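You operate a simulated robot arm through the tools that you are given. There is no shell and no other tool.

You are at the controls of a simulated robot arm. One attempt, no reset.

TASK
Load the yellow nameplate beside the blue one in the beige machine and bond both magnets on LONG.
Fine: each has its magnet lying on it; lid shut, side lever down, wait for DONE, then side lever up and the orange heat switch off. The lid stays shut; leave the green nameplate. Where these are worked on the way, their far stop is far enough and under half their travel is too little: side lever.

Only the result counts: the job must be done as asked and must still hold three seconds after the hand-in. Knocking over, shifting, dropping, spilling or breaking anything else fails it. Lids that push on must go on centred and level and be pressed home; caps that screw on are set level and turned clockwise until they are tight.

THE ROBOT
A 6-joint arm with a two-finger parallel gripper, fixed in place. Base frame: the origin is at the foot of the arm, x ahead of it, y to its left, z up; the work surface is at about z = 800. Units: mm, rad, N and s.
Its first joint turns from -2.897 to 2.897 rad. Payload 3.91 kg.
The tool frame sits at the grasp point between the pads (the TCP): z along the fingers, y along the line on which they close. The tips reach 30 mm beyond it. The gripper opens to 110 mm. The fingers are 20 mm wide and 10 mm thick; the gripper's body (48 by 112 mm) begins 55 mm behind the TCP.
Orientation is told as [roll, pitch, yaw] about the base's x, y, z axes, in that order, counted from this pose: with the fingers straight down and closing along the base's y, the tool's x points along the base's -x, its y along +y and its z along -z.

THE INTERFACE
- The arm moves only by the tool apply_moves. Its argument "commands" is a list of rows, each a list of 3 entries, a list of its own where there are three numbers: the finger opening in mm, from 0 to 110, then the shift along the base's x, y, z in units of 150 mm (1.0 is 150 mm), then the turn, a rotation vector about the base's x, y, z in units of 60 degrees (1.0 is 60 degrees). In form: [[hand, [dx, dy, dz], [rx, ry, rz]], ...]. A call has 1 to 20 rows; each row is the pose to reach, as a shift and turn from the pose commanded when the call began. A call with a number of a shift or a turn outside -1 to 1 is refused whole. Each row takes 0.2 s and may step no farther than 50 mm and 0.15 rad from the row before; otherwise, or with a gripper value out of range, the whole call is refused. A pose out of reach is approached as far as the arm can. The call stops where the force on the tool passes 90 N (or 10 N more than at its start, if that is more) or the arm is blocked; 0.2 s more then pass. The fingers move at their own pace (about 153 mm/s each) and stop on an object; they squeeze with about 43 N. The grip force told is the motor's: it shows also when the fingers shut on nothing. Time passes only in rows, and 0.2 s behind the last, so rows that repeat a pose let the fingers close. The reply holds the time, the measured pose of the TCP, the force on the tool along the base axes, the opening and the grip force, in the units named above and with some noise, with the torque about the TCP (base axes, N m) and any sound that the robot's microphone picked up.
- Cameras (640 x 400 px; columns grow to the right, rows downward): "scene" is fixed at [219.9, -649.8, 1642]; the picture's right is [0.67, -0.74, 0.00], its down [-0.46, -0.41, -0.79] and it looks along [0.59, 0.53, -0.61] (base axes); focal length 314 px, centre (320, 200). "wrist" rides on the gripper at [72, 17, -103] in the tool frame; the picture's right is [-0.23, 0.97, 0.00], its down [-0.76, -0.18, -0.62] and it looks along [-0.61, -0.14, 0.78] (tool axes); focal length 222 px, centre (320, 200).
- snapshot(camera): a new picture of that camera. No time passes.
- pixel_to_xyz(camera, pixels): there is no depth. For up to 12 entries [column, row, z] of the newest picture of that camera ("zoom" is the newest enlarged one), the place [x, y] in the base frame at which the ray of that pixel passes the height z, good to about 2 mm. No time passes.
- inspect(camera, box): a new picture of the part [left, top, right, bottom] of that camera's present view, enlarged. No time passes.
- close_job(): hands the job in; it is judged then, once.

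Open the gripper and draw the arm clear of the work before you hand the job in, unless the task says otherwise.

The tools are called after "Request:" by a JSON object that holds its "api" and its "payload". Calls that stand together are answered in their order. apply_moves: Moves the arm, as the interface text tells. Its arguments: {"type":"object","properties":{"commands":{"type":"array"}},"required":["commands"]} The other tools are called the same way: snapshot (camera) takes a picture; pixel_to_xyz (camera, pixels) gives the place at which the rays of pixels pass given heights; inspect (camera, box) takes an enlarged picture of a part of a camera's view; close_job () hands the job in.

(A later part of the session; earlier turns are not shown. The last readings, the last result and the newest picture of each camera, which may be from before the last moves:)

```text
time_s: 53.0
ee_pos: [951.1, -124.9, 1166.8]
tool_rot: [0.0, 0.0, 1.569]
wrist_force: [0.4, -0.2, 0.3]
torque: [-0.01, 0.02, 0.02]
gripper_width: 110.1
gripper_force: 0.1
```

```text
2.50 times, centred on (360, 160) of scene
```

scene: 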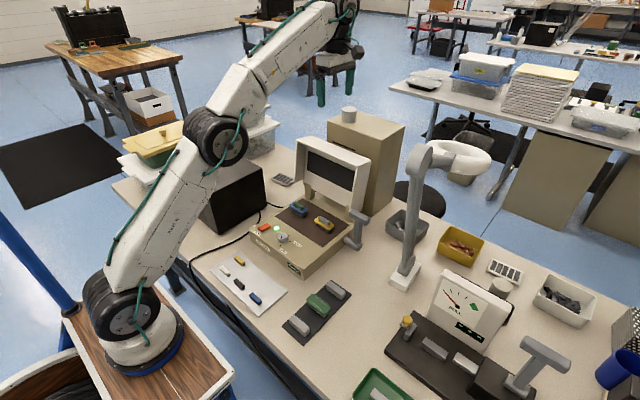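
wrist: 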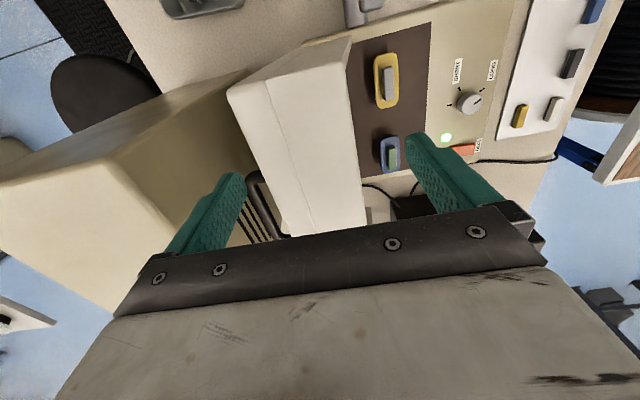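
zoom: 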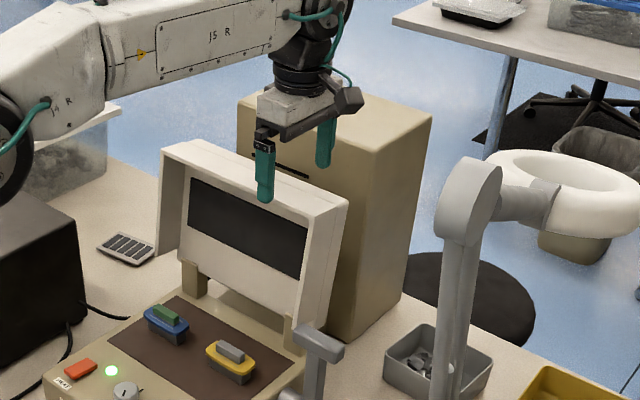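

Pose reached (951,-125,1167). I zoom to check the finger clearances to lid and handle before lowering.

Request:
{"api": "inspect", "payload": {"camera": "wrist", "box": [170, 60, 450, 245]}}

Request:
{"api": "pixel_to_xyz", "payload": {"camera": "wrist", "pixels": [[252, 175, 1070], [252, 175, 1085], [266, 190, 1070], [228, 92, 1107], [285, 234, 1107], [266, 77, 1107], [351, 40, 1122], [366, 220, 1122]]}}

```text
2.16 times, centred on (310, 152) of wrist
```

zoom: 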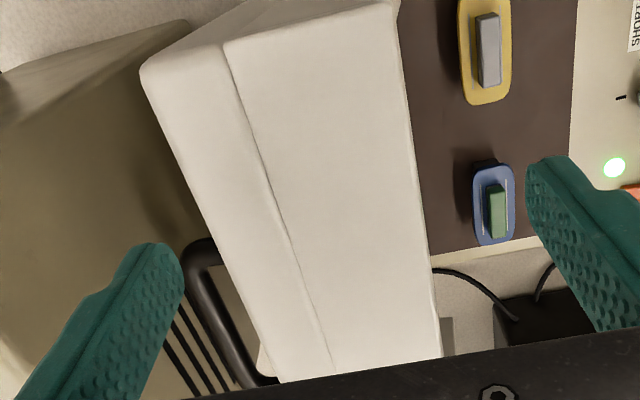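

```text
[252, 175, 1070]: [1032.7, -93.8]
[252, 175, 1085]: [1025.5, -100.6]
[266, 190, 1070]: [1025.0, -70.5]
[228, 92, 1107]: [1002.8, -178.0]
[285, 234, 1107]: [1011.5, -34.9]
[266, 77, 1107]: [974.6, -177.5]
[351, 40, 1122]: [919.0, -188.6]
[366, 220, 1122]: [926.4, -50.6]
```

Handle end is at y≈-94, my finger spans y -135…-115: clear. I lower to z≈1121 while moving to x≈957, straddling the top wall.

Request:
{"api": "apply_moves", "payload": {"commands": [[110, [0.04, 0, -0.06], [0, 0, 0]], [110, [0.04, 0, -0.12], [0, 0, 0]], [110, [0.04, 0, -0.18], [0, 0, 0]], [110, [0.04, 0, -0.24], [0, 0, 0]], [110, [0.04, 0, -0.3], [0, 0, 0]]]}}

Request:
{"api": "snapshot", "payload": {"camera": "wrist"}}

Request:
{"api": "inspect", "payload": {"camera": "scene", "box": [290, 110, 390, 210]}}

```text
time_s: 54.2
ee_pos: [957.8, -124.8, 1120.3]
tool_rot: [0.0, -0.001, 1.57]
wrist_force: [0.9, 0.1, -0.7]
torque: [0.01, 0.02, 0.03]
gripper_width: 110.0
gripper_force: 0.0
```

```text
taken
```

wrist: 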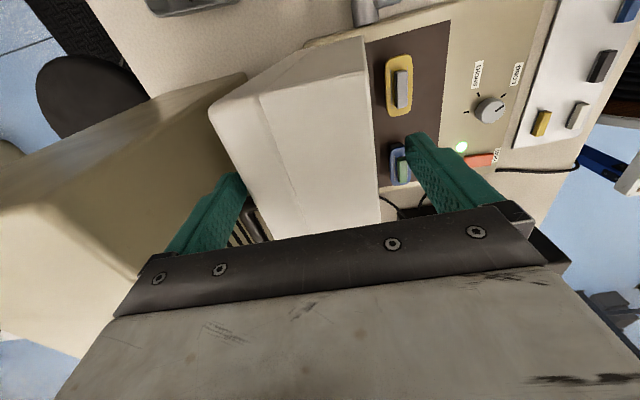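

```text
4.00 times, centred on (340, 160) of scene
```

zoom: 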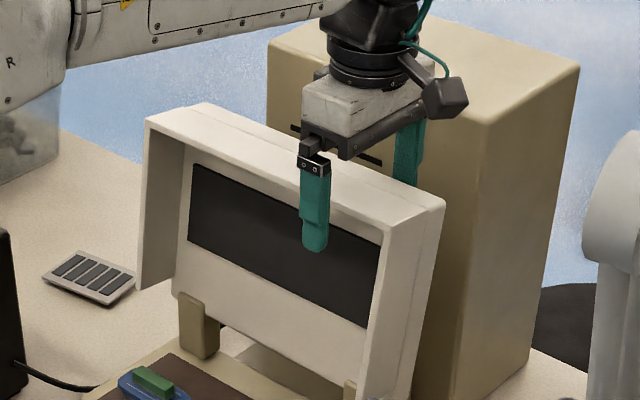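

Straddled with no contact. I narrow to 98 mm and pull 14 mm in -x so the back finger starts moving the lid, watching the force.

Request:
{"api": "apply_moves", "payload": {"commands": [[104, [0, 0, 0], [0, 0, 0]], [98, [-0.02, 0, 0], [0, 0, 0]], [98, [-0.047, 0, 0], [0, 0, 0]], [98, [-0.07, 0, 0], [0, 0, 0]], [98, [-0.093, 0, 0], [0, 0, 0]]]}}

Request:
{"api": "inspect", "payload": {"camera": "scene", "box": [290, 110, 390, 210]}}

```text
time_s: 55.4
ee_pos: [942.9, -125.6, 1120.3]
tool_rot: [0.001, 0.0, 1.57]
wrist_force: [0.7, -0.2, 0.3]
torque: [0.04, -0.02, -0.01]
gripper_width: 98.1
gripper_force: 0.1
```

```text
4.00 times, centred on (340, 160) of scene
```

zoom: 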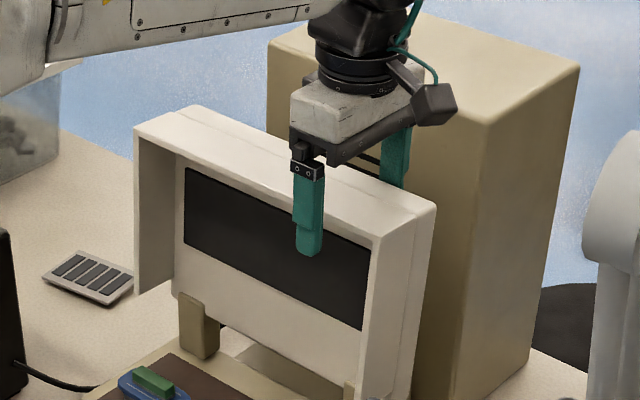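

The lid moves easily (force <1 N). I continue to the vertical position, TCP x≈930, and check which finger it leans on.

Request:
{"api": "apply_moves", "payload": {"commands": [[98, [-0.03, 0, 0], [0, 0, 0]], [98, [-0.06, 0, 0], [0, 0, 0]], [98, [-0.09, 0, 0], [0, 0, 0]], [98, [-0.09, 0, 0], [0, 0, 0]]]}}

Request:
{"api": "snapshot", "payload": {"camera": "wrist"}}

Request:
{"api": "inspect", "payload": {"camera": "wrist", "box": [170, 60, 450, 245]}}

Request:
{"api": "inspect", "payload": {"camera": "scene", "box": [290, 110, 390, 210]}}

```text
time_s: 56.4
ee_pos: [929.4, -125.1, 1120.8]
tool_rot: [-0.001, -0.001, 1.569]
wrist_force: [0.0, 0.3, 0.0]
torque: [-0.02, -0.04, -0.01]
gripper_width: 97.9
gripper_force: 0.0
```

```text
taken
```

wrist: 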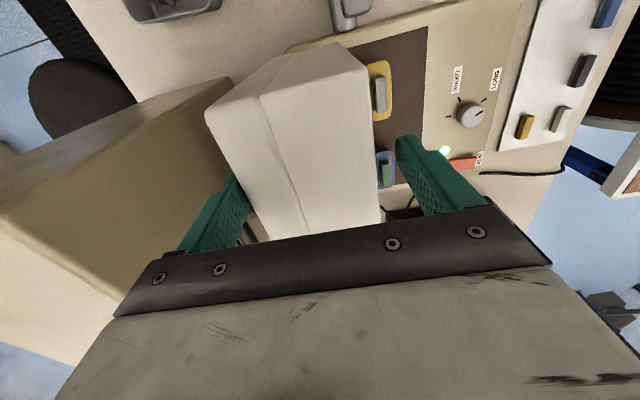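

```text
2.16 times, centred on (310, 152) of wrist
```

zoom: 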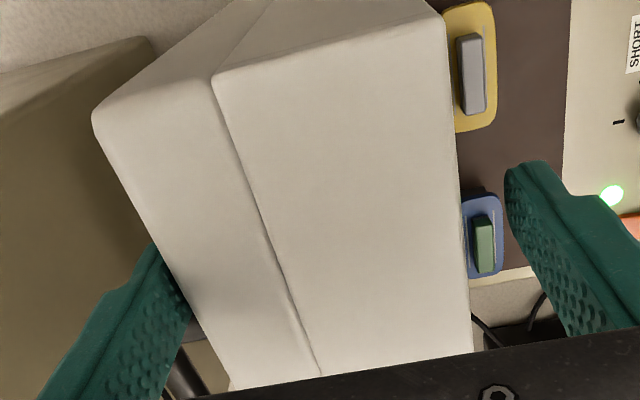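

```text
4.00 times, centred on (340, 160) of scene
```

zoom: 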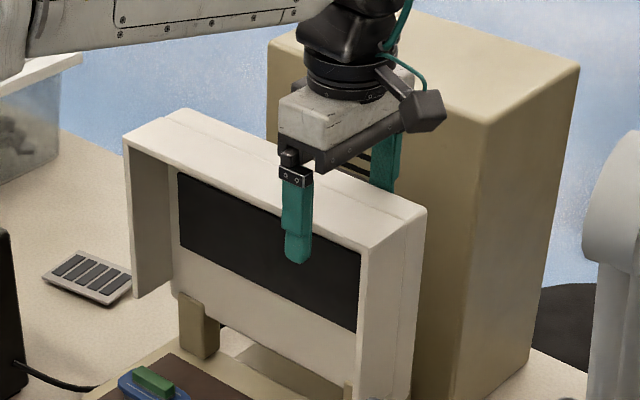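

Lid is vertical and still stays against the back finger, so the hinge seems to have friction. I follow the arc to 15° forward, tilting the tool along.

Request:
{"api": "apply_moves", "payload": {"commands": [[98, [-0.08, 0, -0.012], [0, -0.0833, 0]], [98, [-0.161, 0, -0.029], [0, -0.1667, 0]], [98, [-0.242, 0, -0.052], [0, -0.25, 0]], [98, [-0.242, 0, -0.052], [0, -0.25, 0]]]}}

Request:
{"api": "inspect", "payload": {"camera": "wrist", "box": [170, 60, 450, 245]}}

Request:
{"api": "inspect", "payload": {"camera": "scene", "box": [280, 110, 380, 210]}}

```text
time_s: 57.4
ee_pos: [894.1, -124.5, 1113.1]
tool_rot: [-0.261, 0.0, 1.57]
wrist_force: [-0.5, 0.1, -1.2]
torque: [0.02, 0.02, 0.01]
gripper_width: 98.7
gripper_force: 1.0
```

```text
2.16 times, centred on (310, 152) of wrist
```

zoom: 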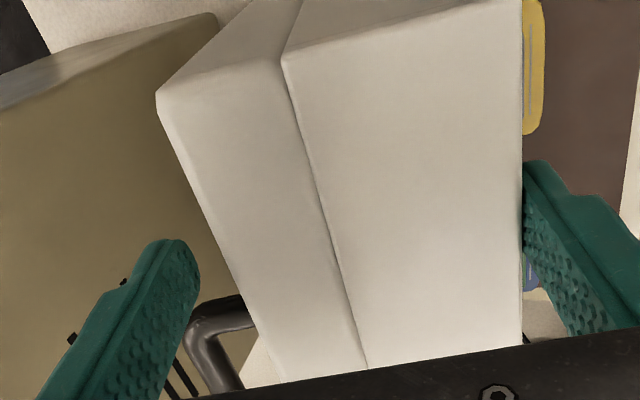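

```text
4.00 times, centred on (330, 160) of scene
```

zoom: 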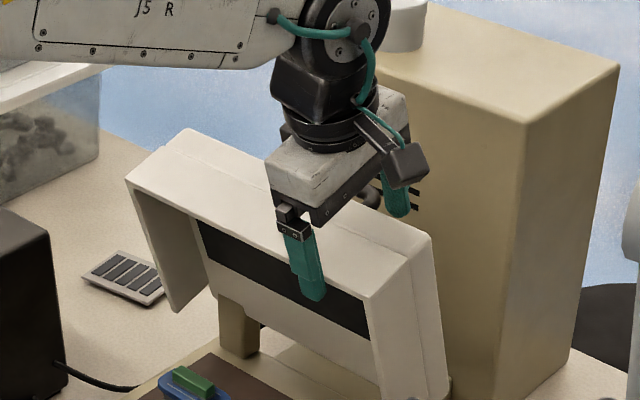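

The lid has now tipped onto the front finger, which carries it (contact at right finger). I keep following the arc to ~30°.

Request:
{"api": "apply_moves", "payload": {"commands": [[98, [-0.06, 0, -0.016], [0, 0, 0]], [98, [-0.121, 0, -0.032], [0, 0, 0]], [98, [-0.178, 0, -0.055], [0, -0.042, 0]], [98, [-0.234, 0, -0.079], [0, -0.0833, 0]], [98, [-0.29, 0, -0.107], [0, -0.125, 0]], [98, [-0.343, 0, -0.136], [0, -0.1667, 0]], [98, [-0.395, 0, -0.168], [0, -0.208, 0]], [98, [-0.446, 0, -0.201], [0, -0.25, 0]]]}}

Request:
{"api": "inspect", "payload": {"camera": "wrist", "box": [170, 60, 450, 245]}}

Request:
{"api": "inspect", "payload": {"camera": "scene", "box": [260, 110, 380, 230]}}

```text
time_s: 59.2
ee_pos: [826.9, -125.2, 1081.3]
tool_rot: [-0.523, -0.001, 1.569]
wrist_force: [-3.0, 1.0, -0.4]
torque: [-0.01, 0.09, 0.01]
gripper_width: 99.2
gripper_force: 1.1
```

```text
2.16 times, centred on (310, 152) of wrist
```

zoom: 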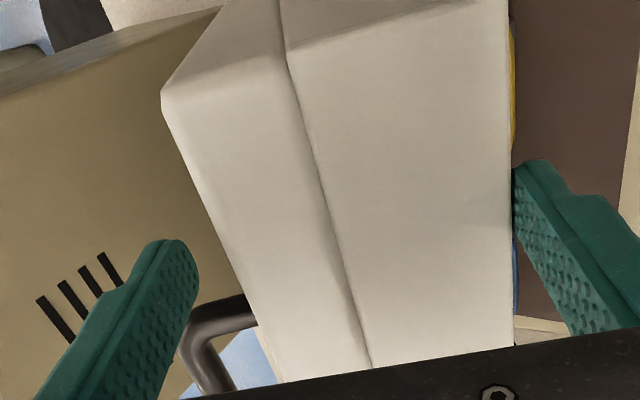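

```text
3.33 times, centred on (320, 170) of scene
```

zoom: 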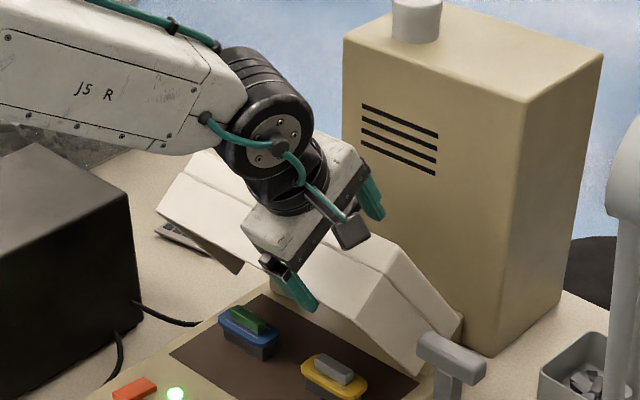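

The lid is carried smoothly (3 N). I continue along the arc to 50°.

Request:
{"api": "apply_moves", "payload": {"commands": [[98, [-0.049, 0, -0.034], [0, -0.042, 0]], [98, [-0.097, 0, -0.07], [0, -0.0833, 0]], [98, [-0.143, 0, -0.11], [0, -0.125, 0]], [98, [-0.187, 0, -0.153], [0, -0.1667, 0]], [98, [-0.23, 0, -0.197], [0, -0.208, 0]], [98, [-0.271, 0, -0.243], [0, -0.25, 0]], [98, [-0.309, 0, -0.291], [0, -0.292, 0]], [98, [-0.345, 0, -0.34], [0, -0.3333, 0]]]}}

Request:
{"api": "inspect", "payload": {"camera": "wrist", "box": [170, 60, 450, 245]}}

Request:
{"api": "inspect", "payload": {"camera": "scene", "box": [240, 130, 380, 270]}}

```text
time_s: 61.0
ee_pos: [777.3, -129.9, 1056.9]
tool_rot: [-0.799, 0.031, 1.528]
wrist_force: [0.8, 0.2, 0.3]
torque: [0.0, 0.0, 0.02]
gripper_width: 98.0
gripper_force: 0.1
out of reach, approached as far as the arm can: row 7, 8
```

```text
2.16 times, centred on (310, 152) of wrist
```

zoom: 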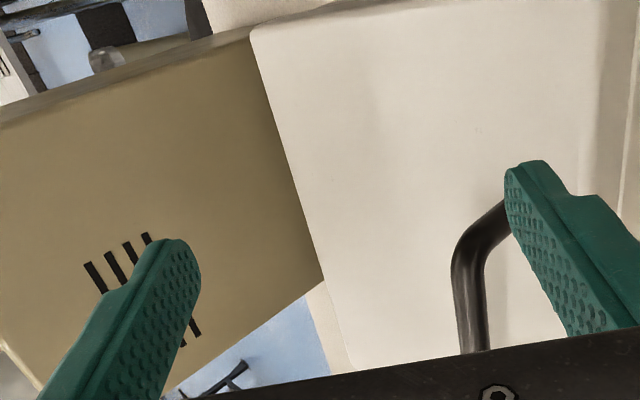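

```text
2.86 times, centred on (310, 200) of scene
```

zoom: 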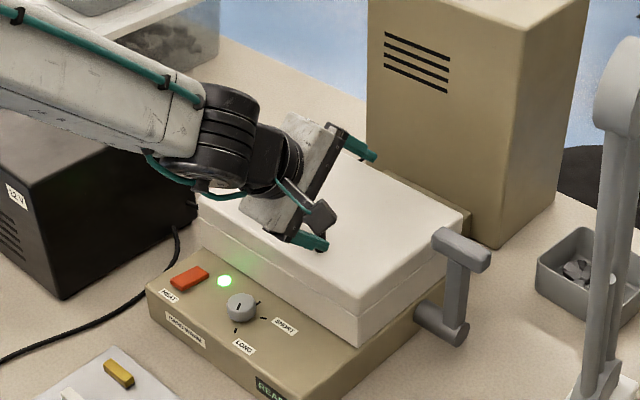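

The arm met a joint limit at ~46° and the lid slipped off the finger and shut by itself. I retreat up and back, clear of the lid and handle, then check everything.

Request:
{"api": "apply_moves", "payload": {"commands": [[98, [-0.05, 0, 0.1], [0, 0, 0]], [98, [-0.1, 0, 0.25], [0, 0, 0]], [98, [-0.15, 0, 0.45], [0, 0, 0]], [98, [-0.2, 0, 0.7], [0, 0, 0]], [98, [-0.3, 0, 0.9], [0, 0, 0]]]}}

Request:
{"api": "snapshot", "payload": {"camera": "scene"}}

Request:
{"api": "inspect", "payload": {"camera": "scene", "box": [240, 160, 380, 280]}}

```text
time_s: 62.2
ee_pos: [729.6, -124.6, 1166.7]
tool_rot: [-0.872, -0.002, 1.57]
wrist_force: [0.3, -0.2, -0.3]
torque: [0.01, 0.01, 0.0]
gripper_width: 98.2
gripper_force: 0.0
out of reach, approached as far as the arm can: row 1, 2
```

```text
taken
```

scene: 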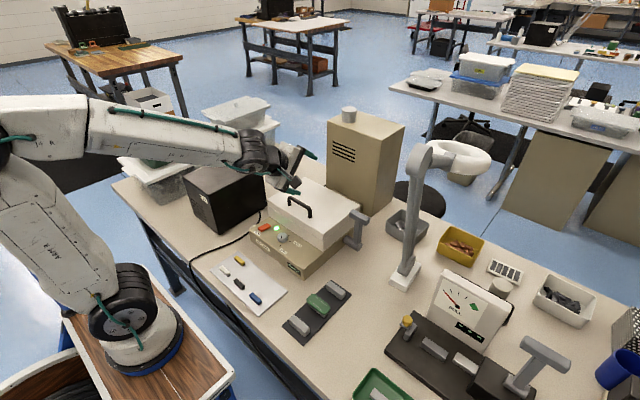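

```text
3.33 times, centred on (310, 220) of scene
```

zoom: 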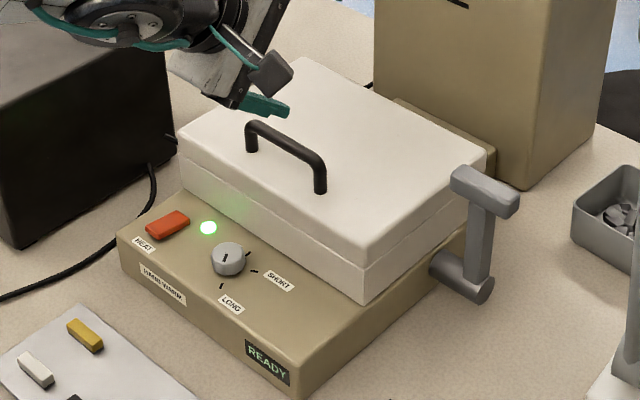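

The lid is shut flush; display still READY, knob on LONG, lever up. I return the tool to vertical (yaw stays 90°) at this safe height.

Request:
{"api": "apply_moves", "payload": {"commands": [[98, [0, 0, 0], [0, 0.13, 0]], [90, [0, 0, 0], [0, 0.26, 0]], [80, [0, 0, 0], [0, 0.39, 0]], [70, [0, 0, 0], [0, 0.52, 0]], [60, [0, 0, 0], [0, 0.65, 0]], [60, [0, 0, 0], [0, 0.78, 0]], [60, [0, 0, 0], [0, 0.833, 0]]]}}

Request:
{"api": "snapshot", "payload": {"camera": "wrist"}}

```text
time_s: 63.8
ee_pos: [730.3, -124.1, 1165.0]
tool_rot: [0.002, 0.002, 1.569]
wrist_force: [-1.4, -0.5, 0.1]
torque: [0.04, 0.01, -0.04]
gripper_width: 59.9
gripper_force: 0.0
```

```text
taken
```

wrist: 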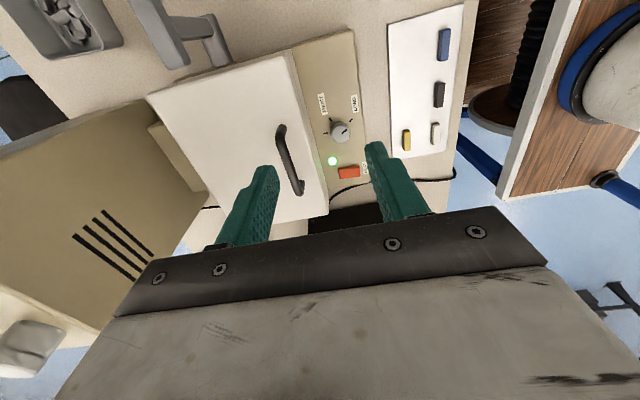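

The lever is visible at wrist (165-225, 0-65). I zoom and measure its handle and pivot.

Request:
{"api": "inspect", "payload": {"camera": "wrist", "box": [110, 0, 250, 90]}}

Request:
{"api": "inspect", "payload": {"camera": "scene", "box": [335, 200, 385, 255]}}

```text
4.44 times, centred on (180, 45) of wrist
```

zoom: 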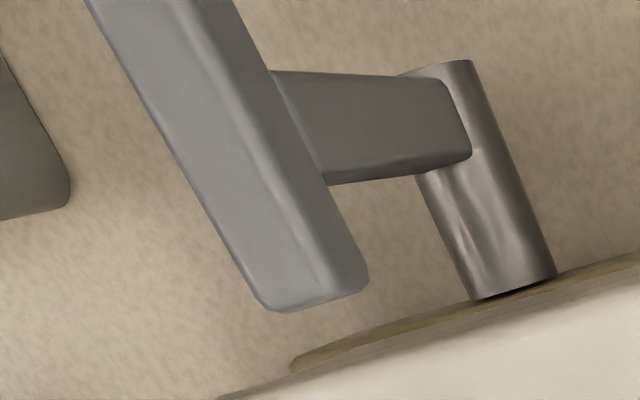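

```text
7.27 times, centred on (360, 228) of scene
```

zoom: 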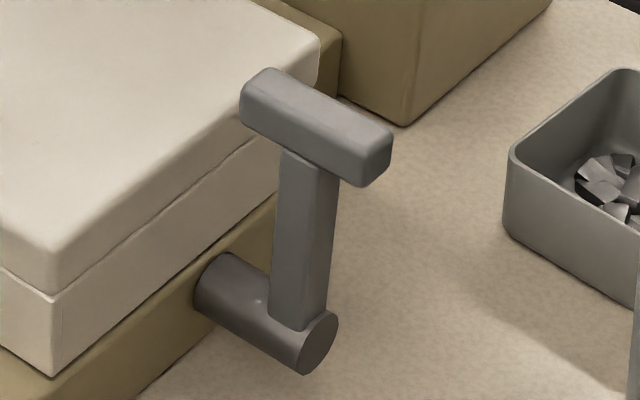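

I query handle ends, arm and pivot rays in the scene zoom.

Request:
{"api": "pixel_to_xyz", "payload": {"camera": "zoom", "pixels": [[378, 162, 960], [378, 162, 980], [245, 92, 960], [245, 92, 980], [318, 343, 830], [318, 343, 850], [268, 68, 980], [395, 133, 980], [241, 85, 980], [368, 152, 980]]}}

Request:
{"api": "pixel_to_xyz", "payload": {"camera": "wrist", "pixels": [[169, 68, 980], [191, 63, 980], [130, 0, 980], [160, 0, 980], [169, 68, 970], [191, 63, 970], [180, 67, 970], [213, 38, 845], [222, 63, 850], [213, 66, 850], [230, 61, 850]]}}

```text
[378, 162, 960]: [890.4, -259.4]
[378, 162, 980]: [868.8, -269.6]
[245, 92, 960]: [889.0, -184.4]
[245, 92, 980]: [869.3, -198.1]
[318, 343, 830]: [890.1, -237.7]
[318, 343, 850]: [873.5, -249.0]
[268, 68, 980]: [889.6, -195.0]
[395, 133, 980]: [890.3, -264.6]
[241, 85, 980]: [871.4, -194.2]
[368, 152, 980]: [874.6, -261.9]
```

```text
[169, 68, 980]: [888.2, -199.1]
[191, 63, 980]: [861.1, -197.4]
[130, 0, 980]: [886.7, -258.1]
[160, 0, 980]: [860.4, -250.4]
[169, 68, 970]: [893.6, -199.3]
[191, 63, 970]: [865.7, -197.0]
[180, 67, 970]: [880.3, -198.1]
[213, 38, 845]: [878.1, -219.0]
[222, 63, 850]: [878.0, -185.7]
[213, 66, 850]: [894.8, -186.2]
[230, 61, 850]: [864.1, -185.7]
```

Handle bar: x≈866–890, y -264…-196, z≈955–980; pivot ≈(880,840). I move over its outer half, y≈-254, yaw 90° (closing along x), still high at first.

Request:
{"api": "apply_moves", "payload": {"commands": [[60, [0.05, -0.25, -0.1], [0, 0, 0]], [60, [0.15, -0.5, -0.15], [0, 0, 0]], [60, [0.3, -0.7, -0.2], [0, 0, 0]], [60, [0.5, -0.865, -0.25], [0, 0, 0]], [60, [0.75, -0.865, -0.3], [0, 0, 0]], [60, [0.99, -0.865, -0.4], [0, 0, 0]], [60, [0.99, -0.865, -0.7], [0, 0, 0]]]}}

Request:
{"api": "snapshot", "payload": {"camera": "wrist"}}

Request:
{"api": "inspect", "payload": {"camera": "scene", "box": [310, 100, 450, 260]}}

```text
time_s: 65.4
ee_pos: [877.9, -254.9, 1061.6]
tool_rot: [-0.002, -0.001, 1.569]
wrist_force: [-0.6, -0.2, 0.1]
torque: [0.01, -0.03, 0.0]
gripper_width: 60.1
gripper_force: 0.0
```

```text
taken
```

wrist: 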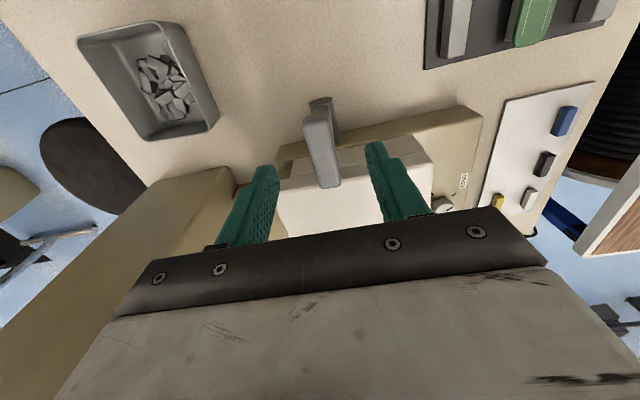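

```text
2.50 times, centred on (380, 180) of scene
```

zoom: 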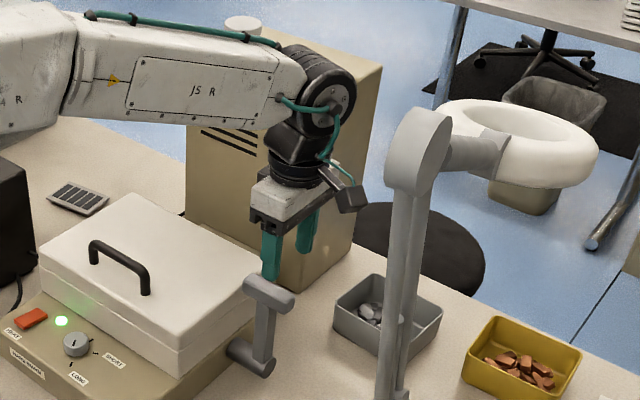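

The handle lies between the fingers at wrist (322,150). I zoom to centre on it.

Request:
{"api": "inspect", "payload": {"camera": "wrist", "box": [240, 80, 420, 220]}}

Request:
{"api": "pixel_to_xyz", "payload": {"camera": "wrist", "pixels": [[303, 117, 980], [330, 108, 980], [316, 187, 980], [343, 180, 980], [329, 185, 980], [316, 112, 980]]}}

```text
2.86 times, centred on (330, 150) of wrist
```

zoom: 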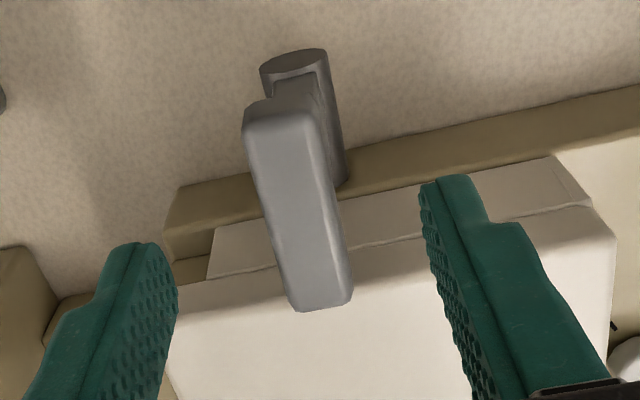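

```text
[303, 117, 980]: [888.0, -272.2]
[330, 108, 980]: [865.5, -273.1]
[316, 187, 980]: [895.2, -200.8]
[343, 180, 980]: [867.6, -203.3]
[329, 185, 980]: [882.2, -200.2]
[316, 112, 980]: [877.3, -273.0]
```

Bar is x 865–890 (centre 878), y -267…-197; TCP is centred. I lower to z≈980 straddling the bar, then narrow to 44 mm.

Request:
{"api": "apply_moves", "payload": {"commands": [[60, [0, 0, -0.2], [0, 0, 0]], [60, [0, 0, -0.35], [0, 0, 0]], [60, [0, 0, -0.45], [0, 0, 0]], [60, [0, 0, -0.54], [0, 0, 0]], [52, [0, 0, -0.54], [0, 0, 0]], [44, [0, 0, -0.54], [0, 0, 0]]]}}

Request:
{"api": "inspect", "payload": {"camera": "wrist", "box": [240, 80, 420, 220]}}

Request:
{"api": "inspect", "payload": {"camera": "scene", "box": [320, 170, 400, 260]}}

```text
time_s: 66.8
ee_pos: [879.1, -255.0, 979.8]
tool_rot: [0.001, 0.0, 1.568]
wrist_force: [0.8, 0.4, 0.3]
torque: [-0.01, 0.01, -0.02]
gripper_width: 44.1
gripper_force: 0.0
```

```text
2.86 times, centred on (330, 150) of wrist
```

zoom: 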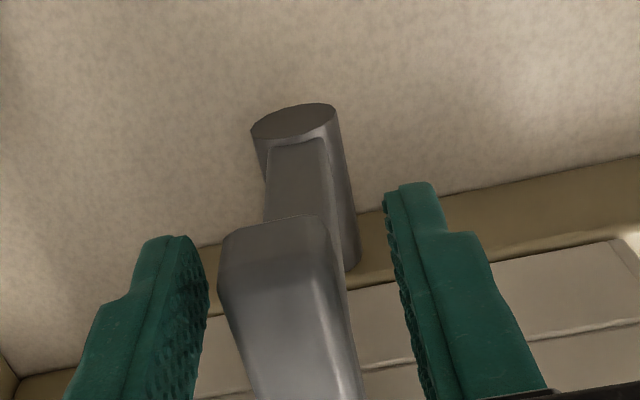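

```text
4.44 times, centred on (360, 215) of scene
```

zoom: 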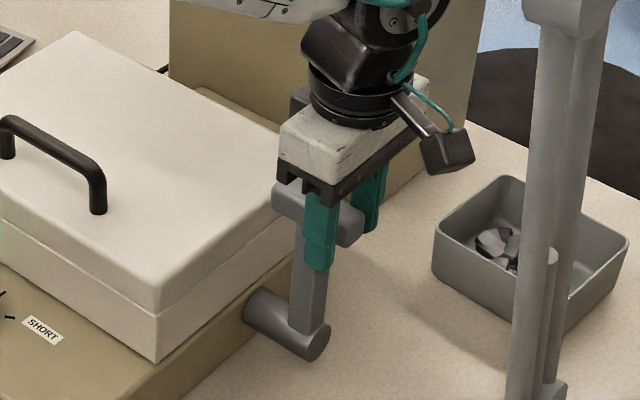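

Straddling the bar freely. I try the direction: pull gently 24 mm toward -x along the arc and read the force.

Request:
{"api": "apply_moves", "payload": {"commands": [[44, [-0.04, 0, 0], [0, 0, 0]], [44, [-0.08, 0, -0.002], [0, 0, 0]], [44, [-0.12, 0, -0.005], [0, 0, 0]], [44, [-0.16, 0, -0.01], [0, 0, 0]]]}}

Request:
{"api": "inspect", "payload": {"camera": "scene", "box": [320, 170, 400, 260]}}

Request:
{"api": "inspect", "payload": {"camera": "wrist", "box": [240, 80, 420, 220]}}

```text
time_s: 67.8
ee_pos: [854.3, -253.1, 978.7]
tool_rot: [0.001, 0.001, 1.569]
wrist_force: [1.6, 0.1, -0.5]
torque: [-0.01, -0.01, -0.02]
gripper_width: 44.4
gripper_force: 0.5
```

```text
4.44 times, centred on (360, 215) of scene
```

zoom: 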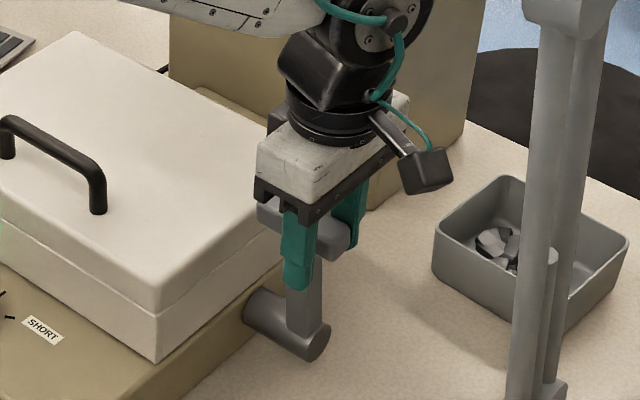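

```text
2.86 times, centred on (330, 150) of wrist
```

zoom: 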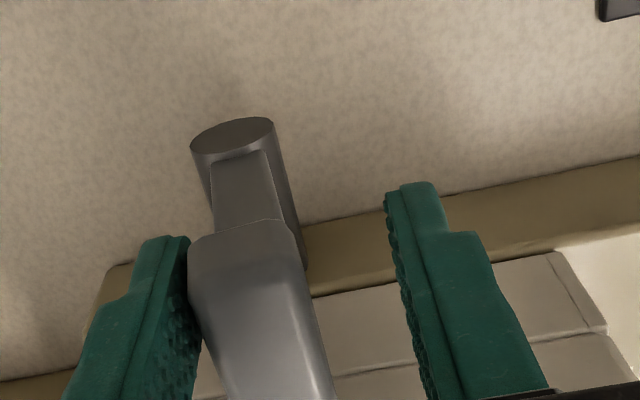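

The lever swings forward (-x) with only 1.6 N. I continue along its arc to about 50°.

Request:
{"api": "apply_moves", "payload": {"commands": [[44, [-0.08, 0, -0.013], [0, 0, 0]], [44, [-0.182, 0, -0.045], [0, 0, 0]], [44, [-0.276, 0, -0.085], [0, 0, 0]], [44, [-0.378, 0, -0.145], [0, 0, 0]], [44, [-0.459, 0, -0.211], [0, 0, 0]], [44, [-0.542, 0, -0.298], [0, 0, 0]]]}}

Request:
{"api": "inspect", "payload": {"camera": "scene", "box": [300, 170, 400, 270]}}

Request:
{"api": "snapshot", "payload": {"camera": "wrist"}}

```text
time_s: 69.2
ee_pos: [772.2, -253.4, 933.1]
tool_rot: [-0.001, 0.0, 1.568]
wrist_force: [1.3, -0.2, -0.1]
torque: [0.01, -0.01, 0.0]
gripper_width: 44.5
gripper_force: 0.6
```

```text
4.00 times, centred on (350, 220) of scene
```

zoom: 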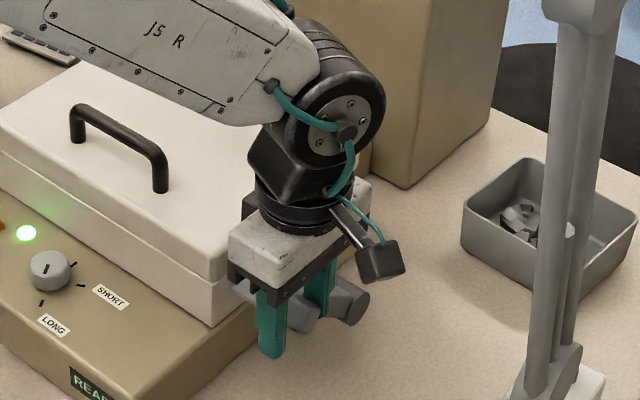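

```text
taken
```

wrist: 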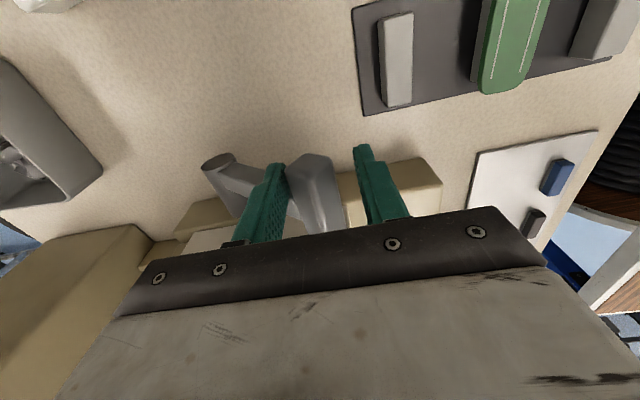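

Lever follows at ~50° with 1.3 N. I continue to about 70°, watching clearance to the tray's empty pedestal.

Request:
{"api": "apply_moves", "payload": {"commands": [[44, [-0.045, 0, -0.05], [0, 0, 0]], [44, [-0.083, 0, -0.1], [0, 0, 0]], [44, [-0.117, 0, -0.165], [0, 0, 0]], [44, [-0.143, 0, -0.23], [0, 0, 0]]]}}

Request:
{"api": "inspect", "payload": {"camera": "scene", "box": [290, 190, 390, 290]}}

Request:
{"api": "snapshot", "payload": {"camera": "wrist"}}

```text
time_s: 70.2
ee_pos: [752.1, -252.8, 899.8]
tool_rot: [-0.003, 0.002, 1.569]
wrist_force: [12.6, -1.8, 4.0]
torque: [0.01, -0.1, 0.0]
gripper_width: 50.3
gripper_force: 6.4
```

```text
4.00 times, centred on (340, 240) of scene
```

zoom: 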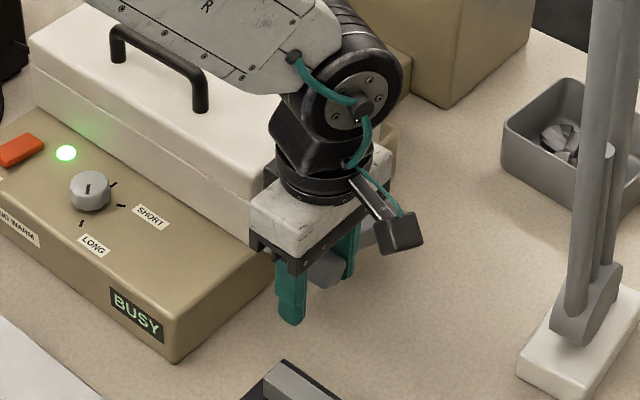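

```text
taken
```

wrist: 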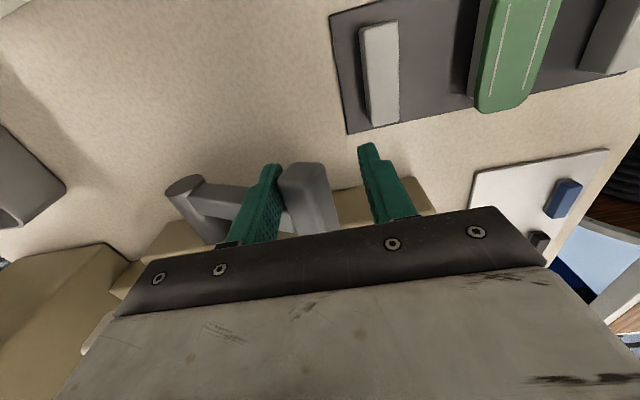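

The display now reads BUSY and the lever met its stop (12.6 N). I ease off 4 mm and wait, watching the display.

Request:
{"api": "apply_moves", "payload": {"commands": [[48, [0.02, 0, 0.005], [0, 0, 0]], [48, [0.03, 0, 0.01], [0, 0, 0]], [48, [0.03, 0, 0.01], [0, 0, 0]], [48, [0.03, 0, 0.01], [0, 0, 0]], [48, [0.03, 0, 0.01], [0, 0, 0]], [48, [0.03, 0, 0.01], [0, 0, 0]], [48, [0.03, 0, 0.01], [0, 0, 0]], [48, [0.03, 0, 0.01], [0, 0, 0]], [48, [0.03, 0, 0.01], [0, 0, 0]], [48, [0.03, 0, 0.01], [0, 0, 0]]]}}

Request:
{"api": "inspect", "payload": {"camera": "scene", "box": [290, 190, 390, 290]}}

```text
time_s: 72.4
ee_pos: [756.0, -254.1, 901.6]
tool_rot: [-0.001, 0.0, 1.569]
wrist_force: [-0.1, -0.4, 0.3]
torque: [0.03, 0.0, 0.03]
gripper_width: 47.9
gripper_force: 0.0
```

```text
4.00 times, centred on (340, 240) of scene
```

zoom: 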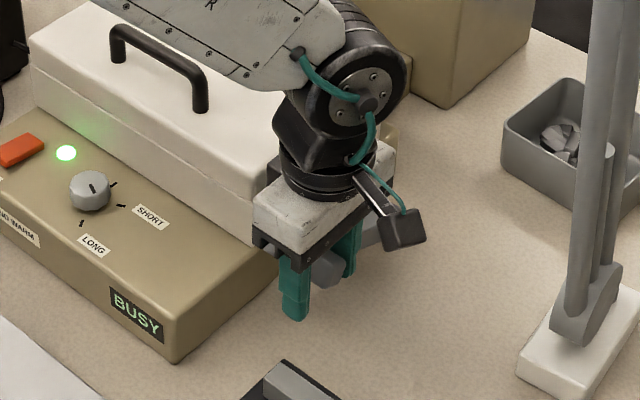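

Force is zero and the lever stays down; BUSY. The knob pointer seems to wind back like a timer. I keep waiting (4 s) and look again.

Request:
{"api": "apply_moves", "payload": {"commands": [[48, [0, 0, 0], [0, 0, 0]], [48, [0, 0, 0], [0, 0, 0]], [48, [0, 0, 0], [0, 0, 0]], [48, [0, 0, 0], [0, 0, 0]], [48, [0, 0, 0], [0, 0, 0]], [48, [0, 0, 0], [0, 0, 0]], [48, [0, 0, 0], [0, 0, 0]], [48, [0, 0, 0], [0, 0, 0]], [48, [0, 0, 0], [0, 0, 0]], [48, [0, 0, 0], [0, 0, 0]], [48, [0, 0, 0], [0, 0, 0]], [48, [0, 0, 0], [0, 0, 0]], [48, [0, 0, 0], [0, 0, 0]], [48, [0, 0, 0], [0, 0, 0]], [48, [0, 0, 0], [0, 0, 0]], [48, [0, 0, 0], [0, 0, 0]], [48, [0, 0, 0], [0, 0, 0]], [48, [0, 0, 0], [0, 0, 0]], [48, [0, 0, 0], [0, 0, 0]], [48, [0, 0, 0], [0, 0, 0]]]}}

Request:
{"api": "inspect", "payload": {"camera": "scene", "box": [250, 215, 330, 285]}}

```text
time_s: 76.6
ee_pos: [756.1, -253.7, 901.0]
tool_rot: [0.0, 0.002, 1.569]
wrist_force: [0.0, 0.3, 0.2]
torque: [0.07, 0.03, -0.02]
gripper_width: 47.9
gripper_force: 0.1
```

```text
5.71 times, centred on (290, 250) of scene
```

zoom: 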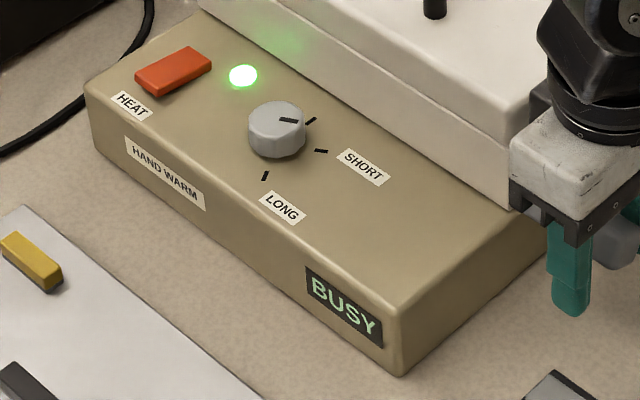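

The pointer has run back past SHORT; still BUSY. I wait further.

Request:
{"api": "apply_moves", "payload": {"commands": [[48, [0, 0, 0], [0, 0, 0]], [48, [0, 0, 0], [0, 0, 0]], [48, [0, 0, 0], [0, 0, 0]], [48, [0, 0, 0], [0, 0, 0]], [48, [0, 0, 0], [0, 0, 0]], [48, [0, 0, 0], [0, 0, 0]], [48, [0, 0, 0], [0, 0, 0]], [48, [0, 0, 0], [0, 0, 0]], [48, [0, 0, 0], [0, 0, 0]], [48, [0, 0, 0], [0, 0, 0]], [48, [0, 0, 0], [0, 0, 0]], [48, [0, 0, 0], [0, 0, 0]], [48, [0, 0, 0], [0, 0, 0]], [48, [0, 0, 0], [0, 0, 0]], [48, [0, 0, 0], [0, 0, 0]]]}}

Request:
{"api": "inspect", "payload": {"camera": "scene", "box": [250, 215, 330, 285]}}

```text
time_s: 79.8
ee_pos: [755.9, -254.1, 900.6]
tool_rot: [0.001, 0.0, 1.57]
wrist_force: [-0.6, -0.6, 0.8]
torque: [0.03, 0.01, 0.0]
gripper_width: 48.0
gripper_force: 0.0
```

```text
5.71 times, centred on (290, 250) of scene
```

zoom: 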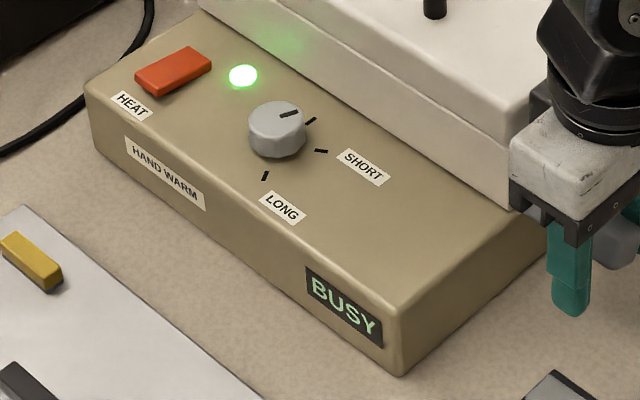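

Still BUSY, pointer nearly at its rest tick. I wait a bit more.

Request:
{"api": "apply_moves", "payload": {"commands": [[48, [0, 0, 0], [0, 0, 0]], [48, [0, 0, 0], [0, 0, 0]], [48, [0, 0, 0], [0, 0, 0]], [48, [0, 0, 0], [0, 0, 0]], [48, [0, 0, 0], [0, 0, 0]], [48, [0, 0, 0], [0, 0, 0]], [48, [0, 0, 0], [0, 0, 0]], [48, [0, 0, 0], [0, 0, 0]], [48, [0, 0, 0], [0, 0, 0]], [48, [0, 0, 0], [0, 0, 0]], [48, [0, 0, 0], [0, 0, 0]], [48, [0, 0, 0], [0, 0, 0]]]}}

Request:
{"api": "inspect", "payload": {"camera": "scene", "box": [250, 215, 330, 285]}}

```text
time_s: 82.4
ee_pos: [756.1, -253.5, 900.1]
tool_rot: [-0.002, 0.0, 1.568]
wrist_force: [0.0, -0.4, -0.2]
torque: [0.0, 0.01, 0.04]
gripper_width: 48.3
gripper_force: 0.0
```

```text
5.71 times, centred on (290, 250) of scene
```

zoom: 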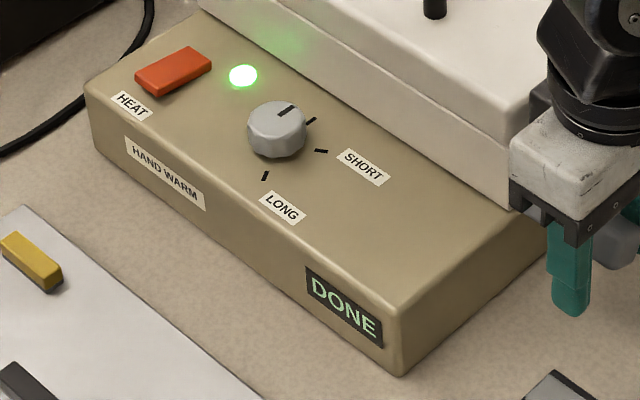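

DONE is displayed. Now I swing the lever back up along the same arc with the front finger, first to about 30°.

Request:
{"api": "apply_moves", "payload": {"commands": [[48, [0.07, 0, 0.04], [0, 0, 0]], [48, [0.147, 0, 0.087], [0, 0, 0]], [48, [0.19, 0, 0.155], [0, 0, 0]], [48, [0.233, 0, 0.22], [0, 0, 0]], [48, [0.286, 0, 0.274], [0, 0, 0]], [48, [0.34, 0, 0.327], [0, 0, 0]], [48, [0.4, 0, 0.37], [0, 0, 0]], [48, [0.46, 0, 0.413], [0, 0, 0]]]}}

Request:
{"api": "inspect", "payload": {"camera": "scene", "box": [300, 170, 400, 270]}}

Request:
{"api": "snapshot", "payload": {"camera": "wrist"}}

```text
time_s: 84.2
ee_pos: [825.4, -254.3, 963.4]
tool_rot: [0.0, 0.001, 1.569]
wrist_force: [-2.6, 1.0, 2.9]
torque: [0.07, 0.04, -0.01]
gripper_width: 49.0
gripper_force: 1.9
```

```text
4.00 times, centred on (350, 220) of scene
```

zoom: 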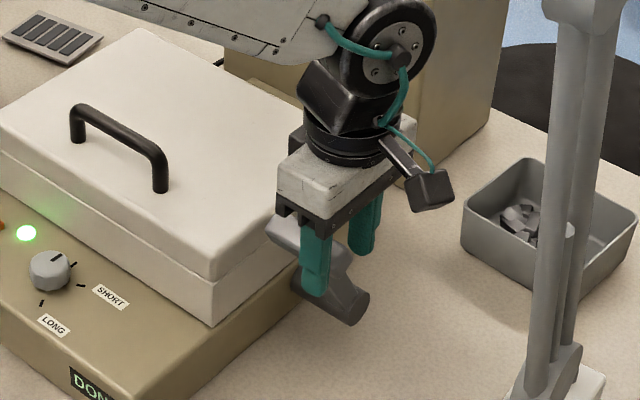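

```text
taken
```

wrist: 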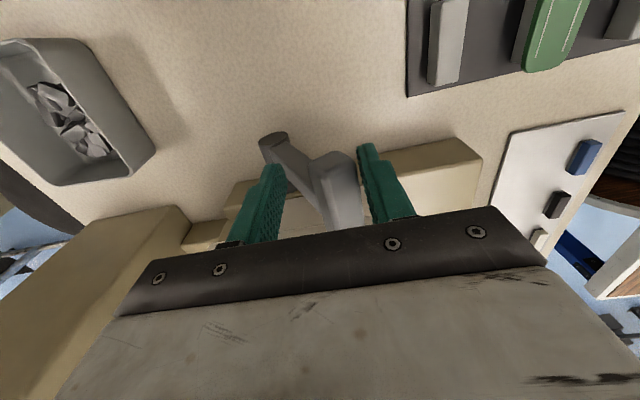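

Lever follows up (front finger pushing, ~4 N). I continue to the upright stop.

Request:
{"api": "apply_moves", "payload": {"commands": [[48, [0.067, 0, 0.033], [0, 0, 0]], [48, [0.133, 0, 0.06], [0, 0, 0]], [48, [0.207, 0, 0.083], [0, 0, 0]], [48, [0.28, 0, 0.1], [0, 0, 0]], [48, [0.353, 0, 0.11], [0, 0, 0]], [48, [0.427, 0, 0.113], [0, 0, 0]]]}}

Request:
{"api": "inspect", "payload": {"camera": "scene", "box": [320, 170, 400, 260]}}

Request:
{"api": "inspect", "payload": {"camera": "wrist", "box": [240, 80, 420, 220]}}

```text
time_s: 85.6
ee_pos: [890.0, -254.0, 979.5]
tool_rot: [0.001, 0.0, 1.568]
wrist_force: [0.6, 0.1, -0.9]
torque: [-0.01, -0.01, 0.0]
gripper_width: 48.0
gripper_force: 0.2
```

```text
4.44 times, centred on (360, 215) of scene
```

zoom: 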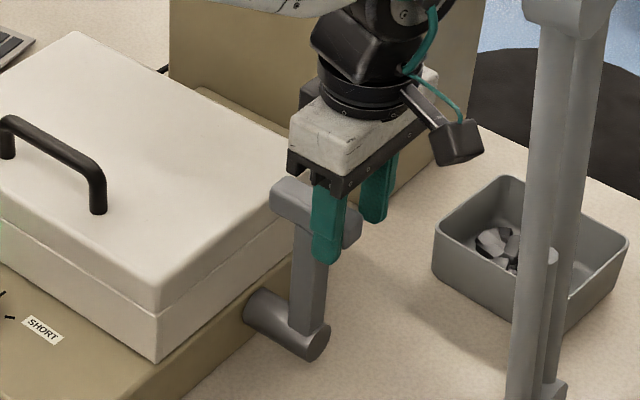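

```text
2.86 times, centred on (330, 150) of wrist
```

zoom: 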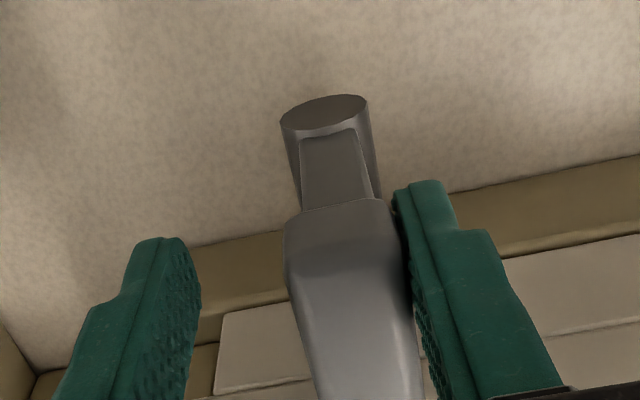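

Lever is upright, like at the start. I push 3 mm further in small steps to be sure it is at its stop.

Request:
{"api": "apply_moves", "payload": {"commands": [[48, [0.007, 0, 0], [0, 0, 0]], [48, [0.014, 0, 0], [0, 0, 0]], [48, [0.02, 0, 0], [0, 0, 0]]]}}

```text
time_s: 86.4
ee_pos: [893.7, -252.7, 980.0]
tool_rot: [0.0, -0.001, 1.569]
wrist_force: [-2.8, -0.3, 0.1]
torque: [-0.02, 0.04, -0.04]
gripper_width: 48.9
gripper_force: 0.8
```

Contact at -2.8 N. One more 1.5 mm to confirm that it is the stop, then back off.

Request:
{"api": "apply_moves", "payload": {"commands": [[48, [0.01, 0, 0], [0, 0, 0]], [48, [0.01, 0, 0], [0, 0, 0]]]}}

```text
time_s: 87.0
ee_pos: [892.7, -253.2, 980.4]
tool_rot: [0.0, -0.001, 1.567]
wrist_force: [-6.4, 1.9, 0.8]
torque: [0.06, 0.09, 0.04]
gripper_width: 51.3
gripper_force: 3.3
```

It is firmly at its upright stop. I centre the fingers (−14 mm), open to 60 and rise straight up.

Request:
{"api": "apply_moves", "payload": {"commands": [[50, [-0.05, 0, 0], [0, 0, 0]], [56, [-0.1, 0, 0], [0, 0, 0]], [60, [-0.1, 0, 0], [0, 0, 0]], [60, [-0.1, 0, 0.1], [0, 0, 0]], [60, [-0.1, 0, 0.3], [0, 0, 0]], [60, [-0.1, 0, 0.6], [0, 0, 0]], [60, [-0.1, 0, 0.8], [0, 0, 0]]]}}

Request:
{"api": "inspect", "payload": {"camera": "scene", "box": [240, 160, 400, 280]}}

```text
time_s: 88.6
ee_pos: [878.3, -253.7, 1099.3]
tool_rot: [0.002, 0.0, 1.569]
wrist_force: [-0.4, -0.7, -0.4]
torque: [0.02, 0.02, 0.01]
gripper_width: 60.2
gripper_force: 0.1
```

```text
3.33 times, centred on (320, 220) of scene
```

zoom: 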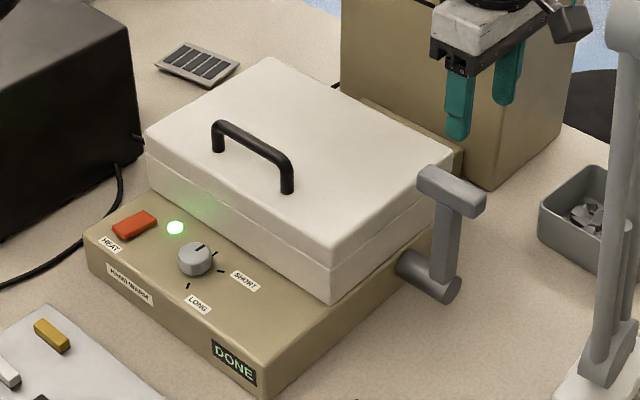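

Lever up, lid shut, DONE shown. Now the heat switch: I zoom in on it to read its tilt.

Request:
{"api": "inspect", "payload": {"camera": "scene", "box": [252, 212, 284, 240]}}

```text
14.29 times, centred on (268, 226) of scene
```

zoom: 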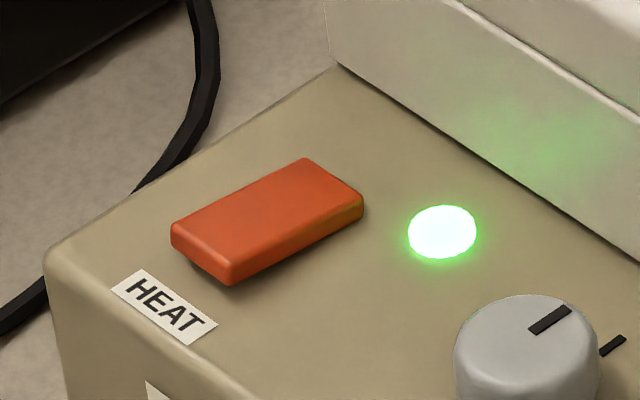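

The tilt is hard to read from here. I move over to the switch at ~(710,62) (three hops at z≈1095) to view it from its side with the wrist camera.

Request:
{"api": "apply_moves", "payload": {"commands": [[50, [-0.15, 0.28, 0], [0, 0, 0]], [40, [-0.3, 0.55, 0], [0, 0, 0]], [30, [-0.45, 0.8, 0], [0, 0, 0]], [20, [-0.6, 1.0, 0], [0, 0, 0]]]}}

Request:
{"api": "apply_moves", "payload": {"commands": [[10, [-0.12, 0.28, 0], [0, 0, 0]], [5, [-0.25, 0.55, -0.05], [0, 0, 0]], [0, [-0.4, 0.8, -0.15], [0, 0, 0]], [0, [-0.52, 1.0, -0.25], [0, 0, 0]]]}}

Request:
{"api": "apply_moves", "payload": {"commands": [[0, [0, 0.1, -0.1], [0, 0, 0]], [0, [0, 0.1, -0.3], [0, 0, 0]]]}}

Request:
{"api": "snapshot", "payload": {"camera": "wrist"}}

```text
time_s: 89.6
ee_pos: [788.8, -103.9, 1101.1]
tool_rot: [0.001, 0.002, 1.567]
wrist_force: [0.4, 0.8, -0.3]
torque: [0.02, 0.0, -0.04]
gripper_width: 20.0
gripper_force: 0.1
```

```text
time_s: 90.6
ee_pos: [709.7, 45.6, 1063.3]
tool_rot: [0.0, 0.0, 1.566]
wrist_force: [-0.4, 0.9, -0.3]
torque: [0.02, 0.0, 0.0]
gripper_width: 0.0
gripper_force: 37.8
```

```text
time_s: 91.2
ee_pos: [709.7, 60.6, 1018.5]
tool_rot: [0.0, 0.0, 1.57]
wrist_force: [-0.8, 0.3, 0.4]
torque: [-0.01, -0.03, 0.01]
gripper_width: 0.0
gripper_force: 37.6
```

```text
taken
```

wrist: 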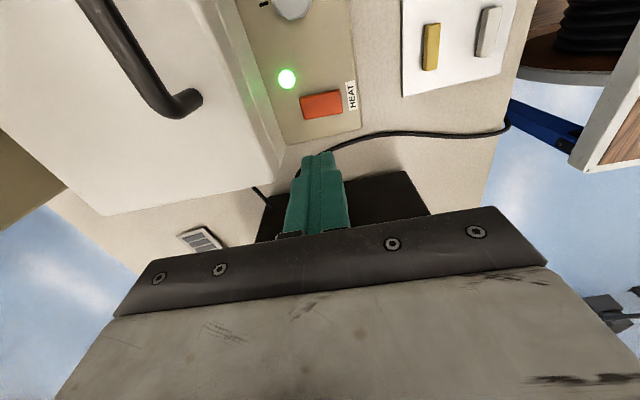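

Request:
{"api": "inspect", "payload": {"camera": "wrist", "box": [280, 70, 370, 140]}}

```text
5.71 times, centred on (325, 105) of wrist
```

zoom: 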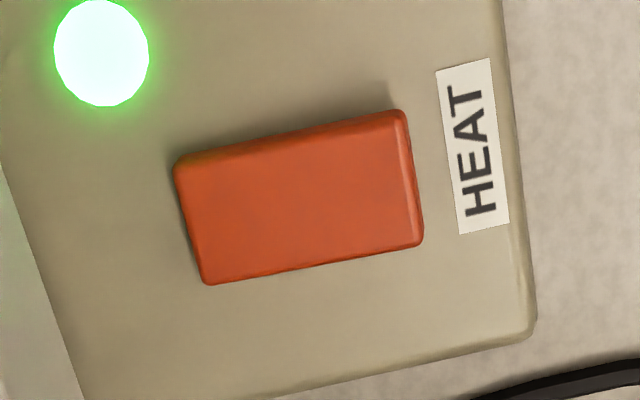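

The switch is seen from above. I query its corners to compute size and tilt, combining with the scene view.

Request:
{"api": "pixel_to_xyz", "payload": {"camera": "zoom", "pixels": [[175, 165, 866], [400, 112, 866], [422, 244, 866], [206, 283, 866], [175, 165, 872], [400, 112, 872], [422, 244, 872], [206, 283, 872], [298, 200, 868]]}}

Request:
{"api": "inspect", "payload": {"camera": "scene", "box": [256, 216, 276, 234]}}

```text
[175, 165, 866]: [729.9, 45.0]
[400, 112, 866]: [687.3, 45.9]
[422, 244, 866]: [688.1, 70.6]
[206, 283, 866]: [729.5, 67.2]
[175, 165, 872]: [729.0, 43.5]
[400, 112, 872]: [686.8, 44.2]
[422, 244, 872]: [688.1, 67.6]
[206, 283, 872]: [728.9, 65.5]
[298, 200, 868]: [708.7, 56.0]
```

```text
16.00 times, centred on (266, 225) of scene
```

zoom: 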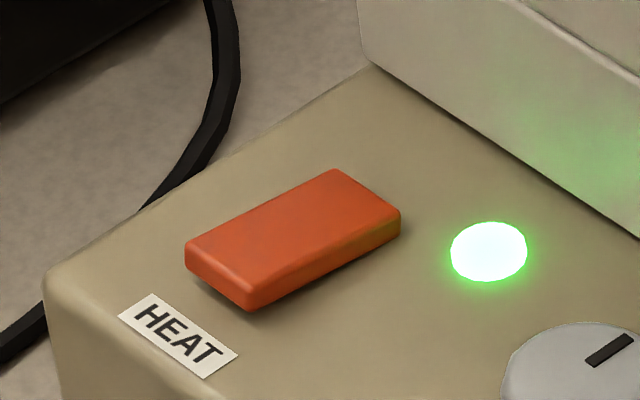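

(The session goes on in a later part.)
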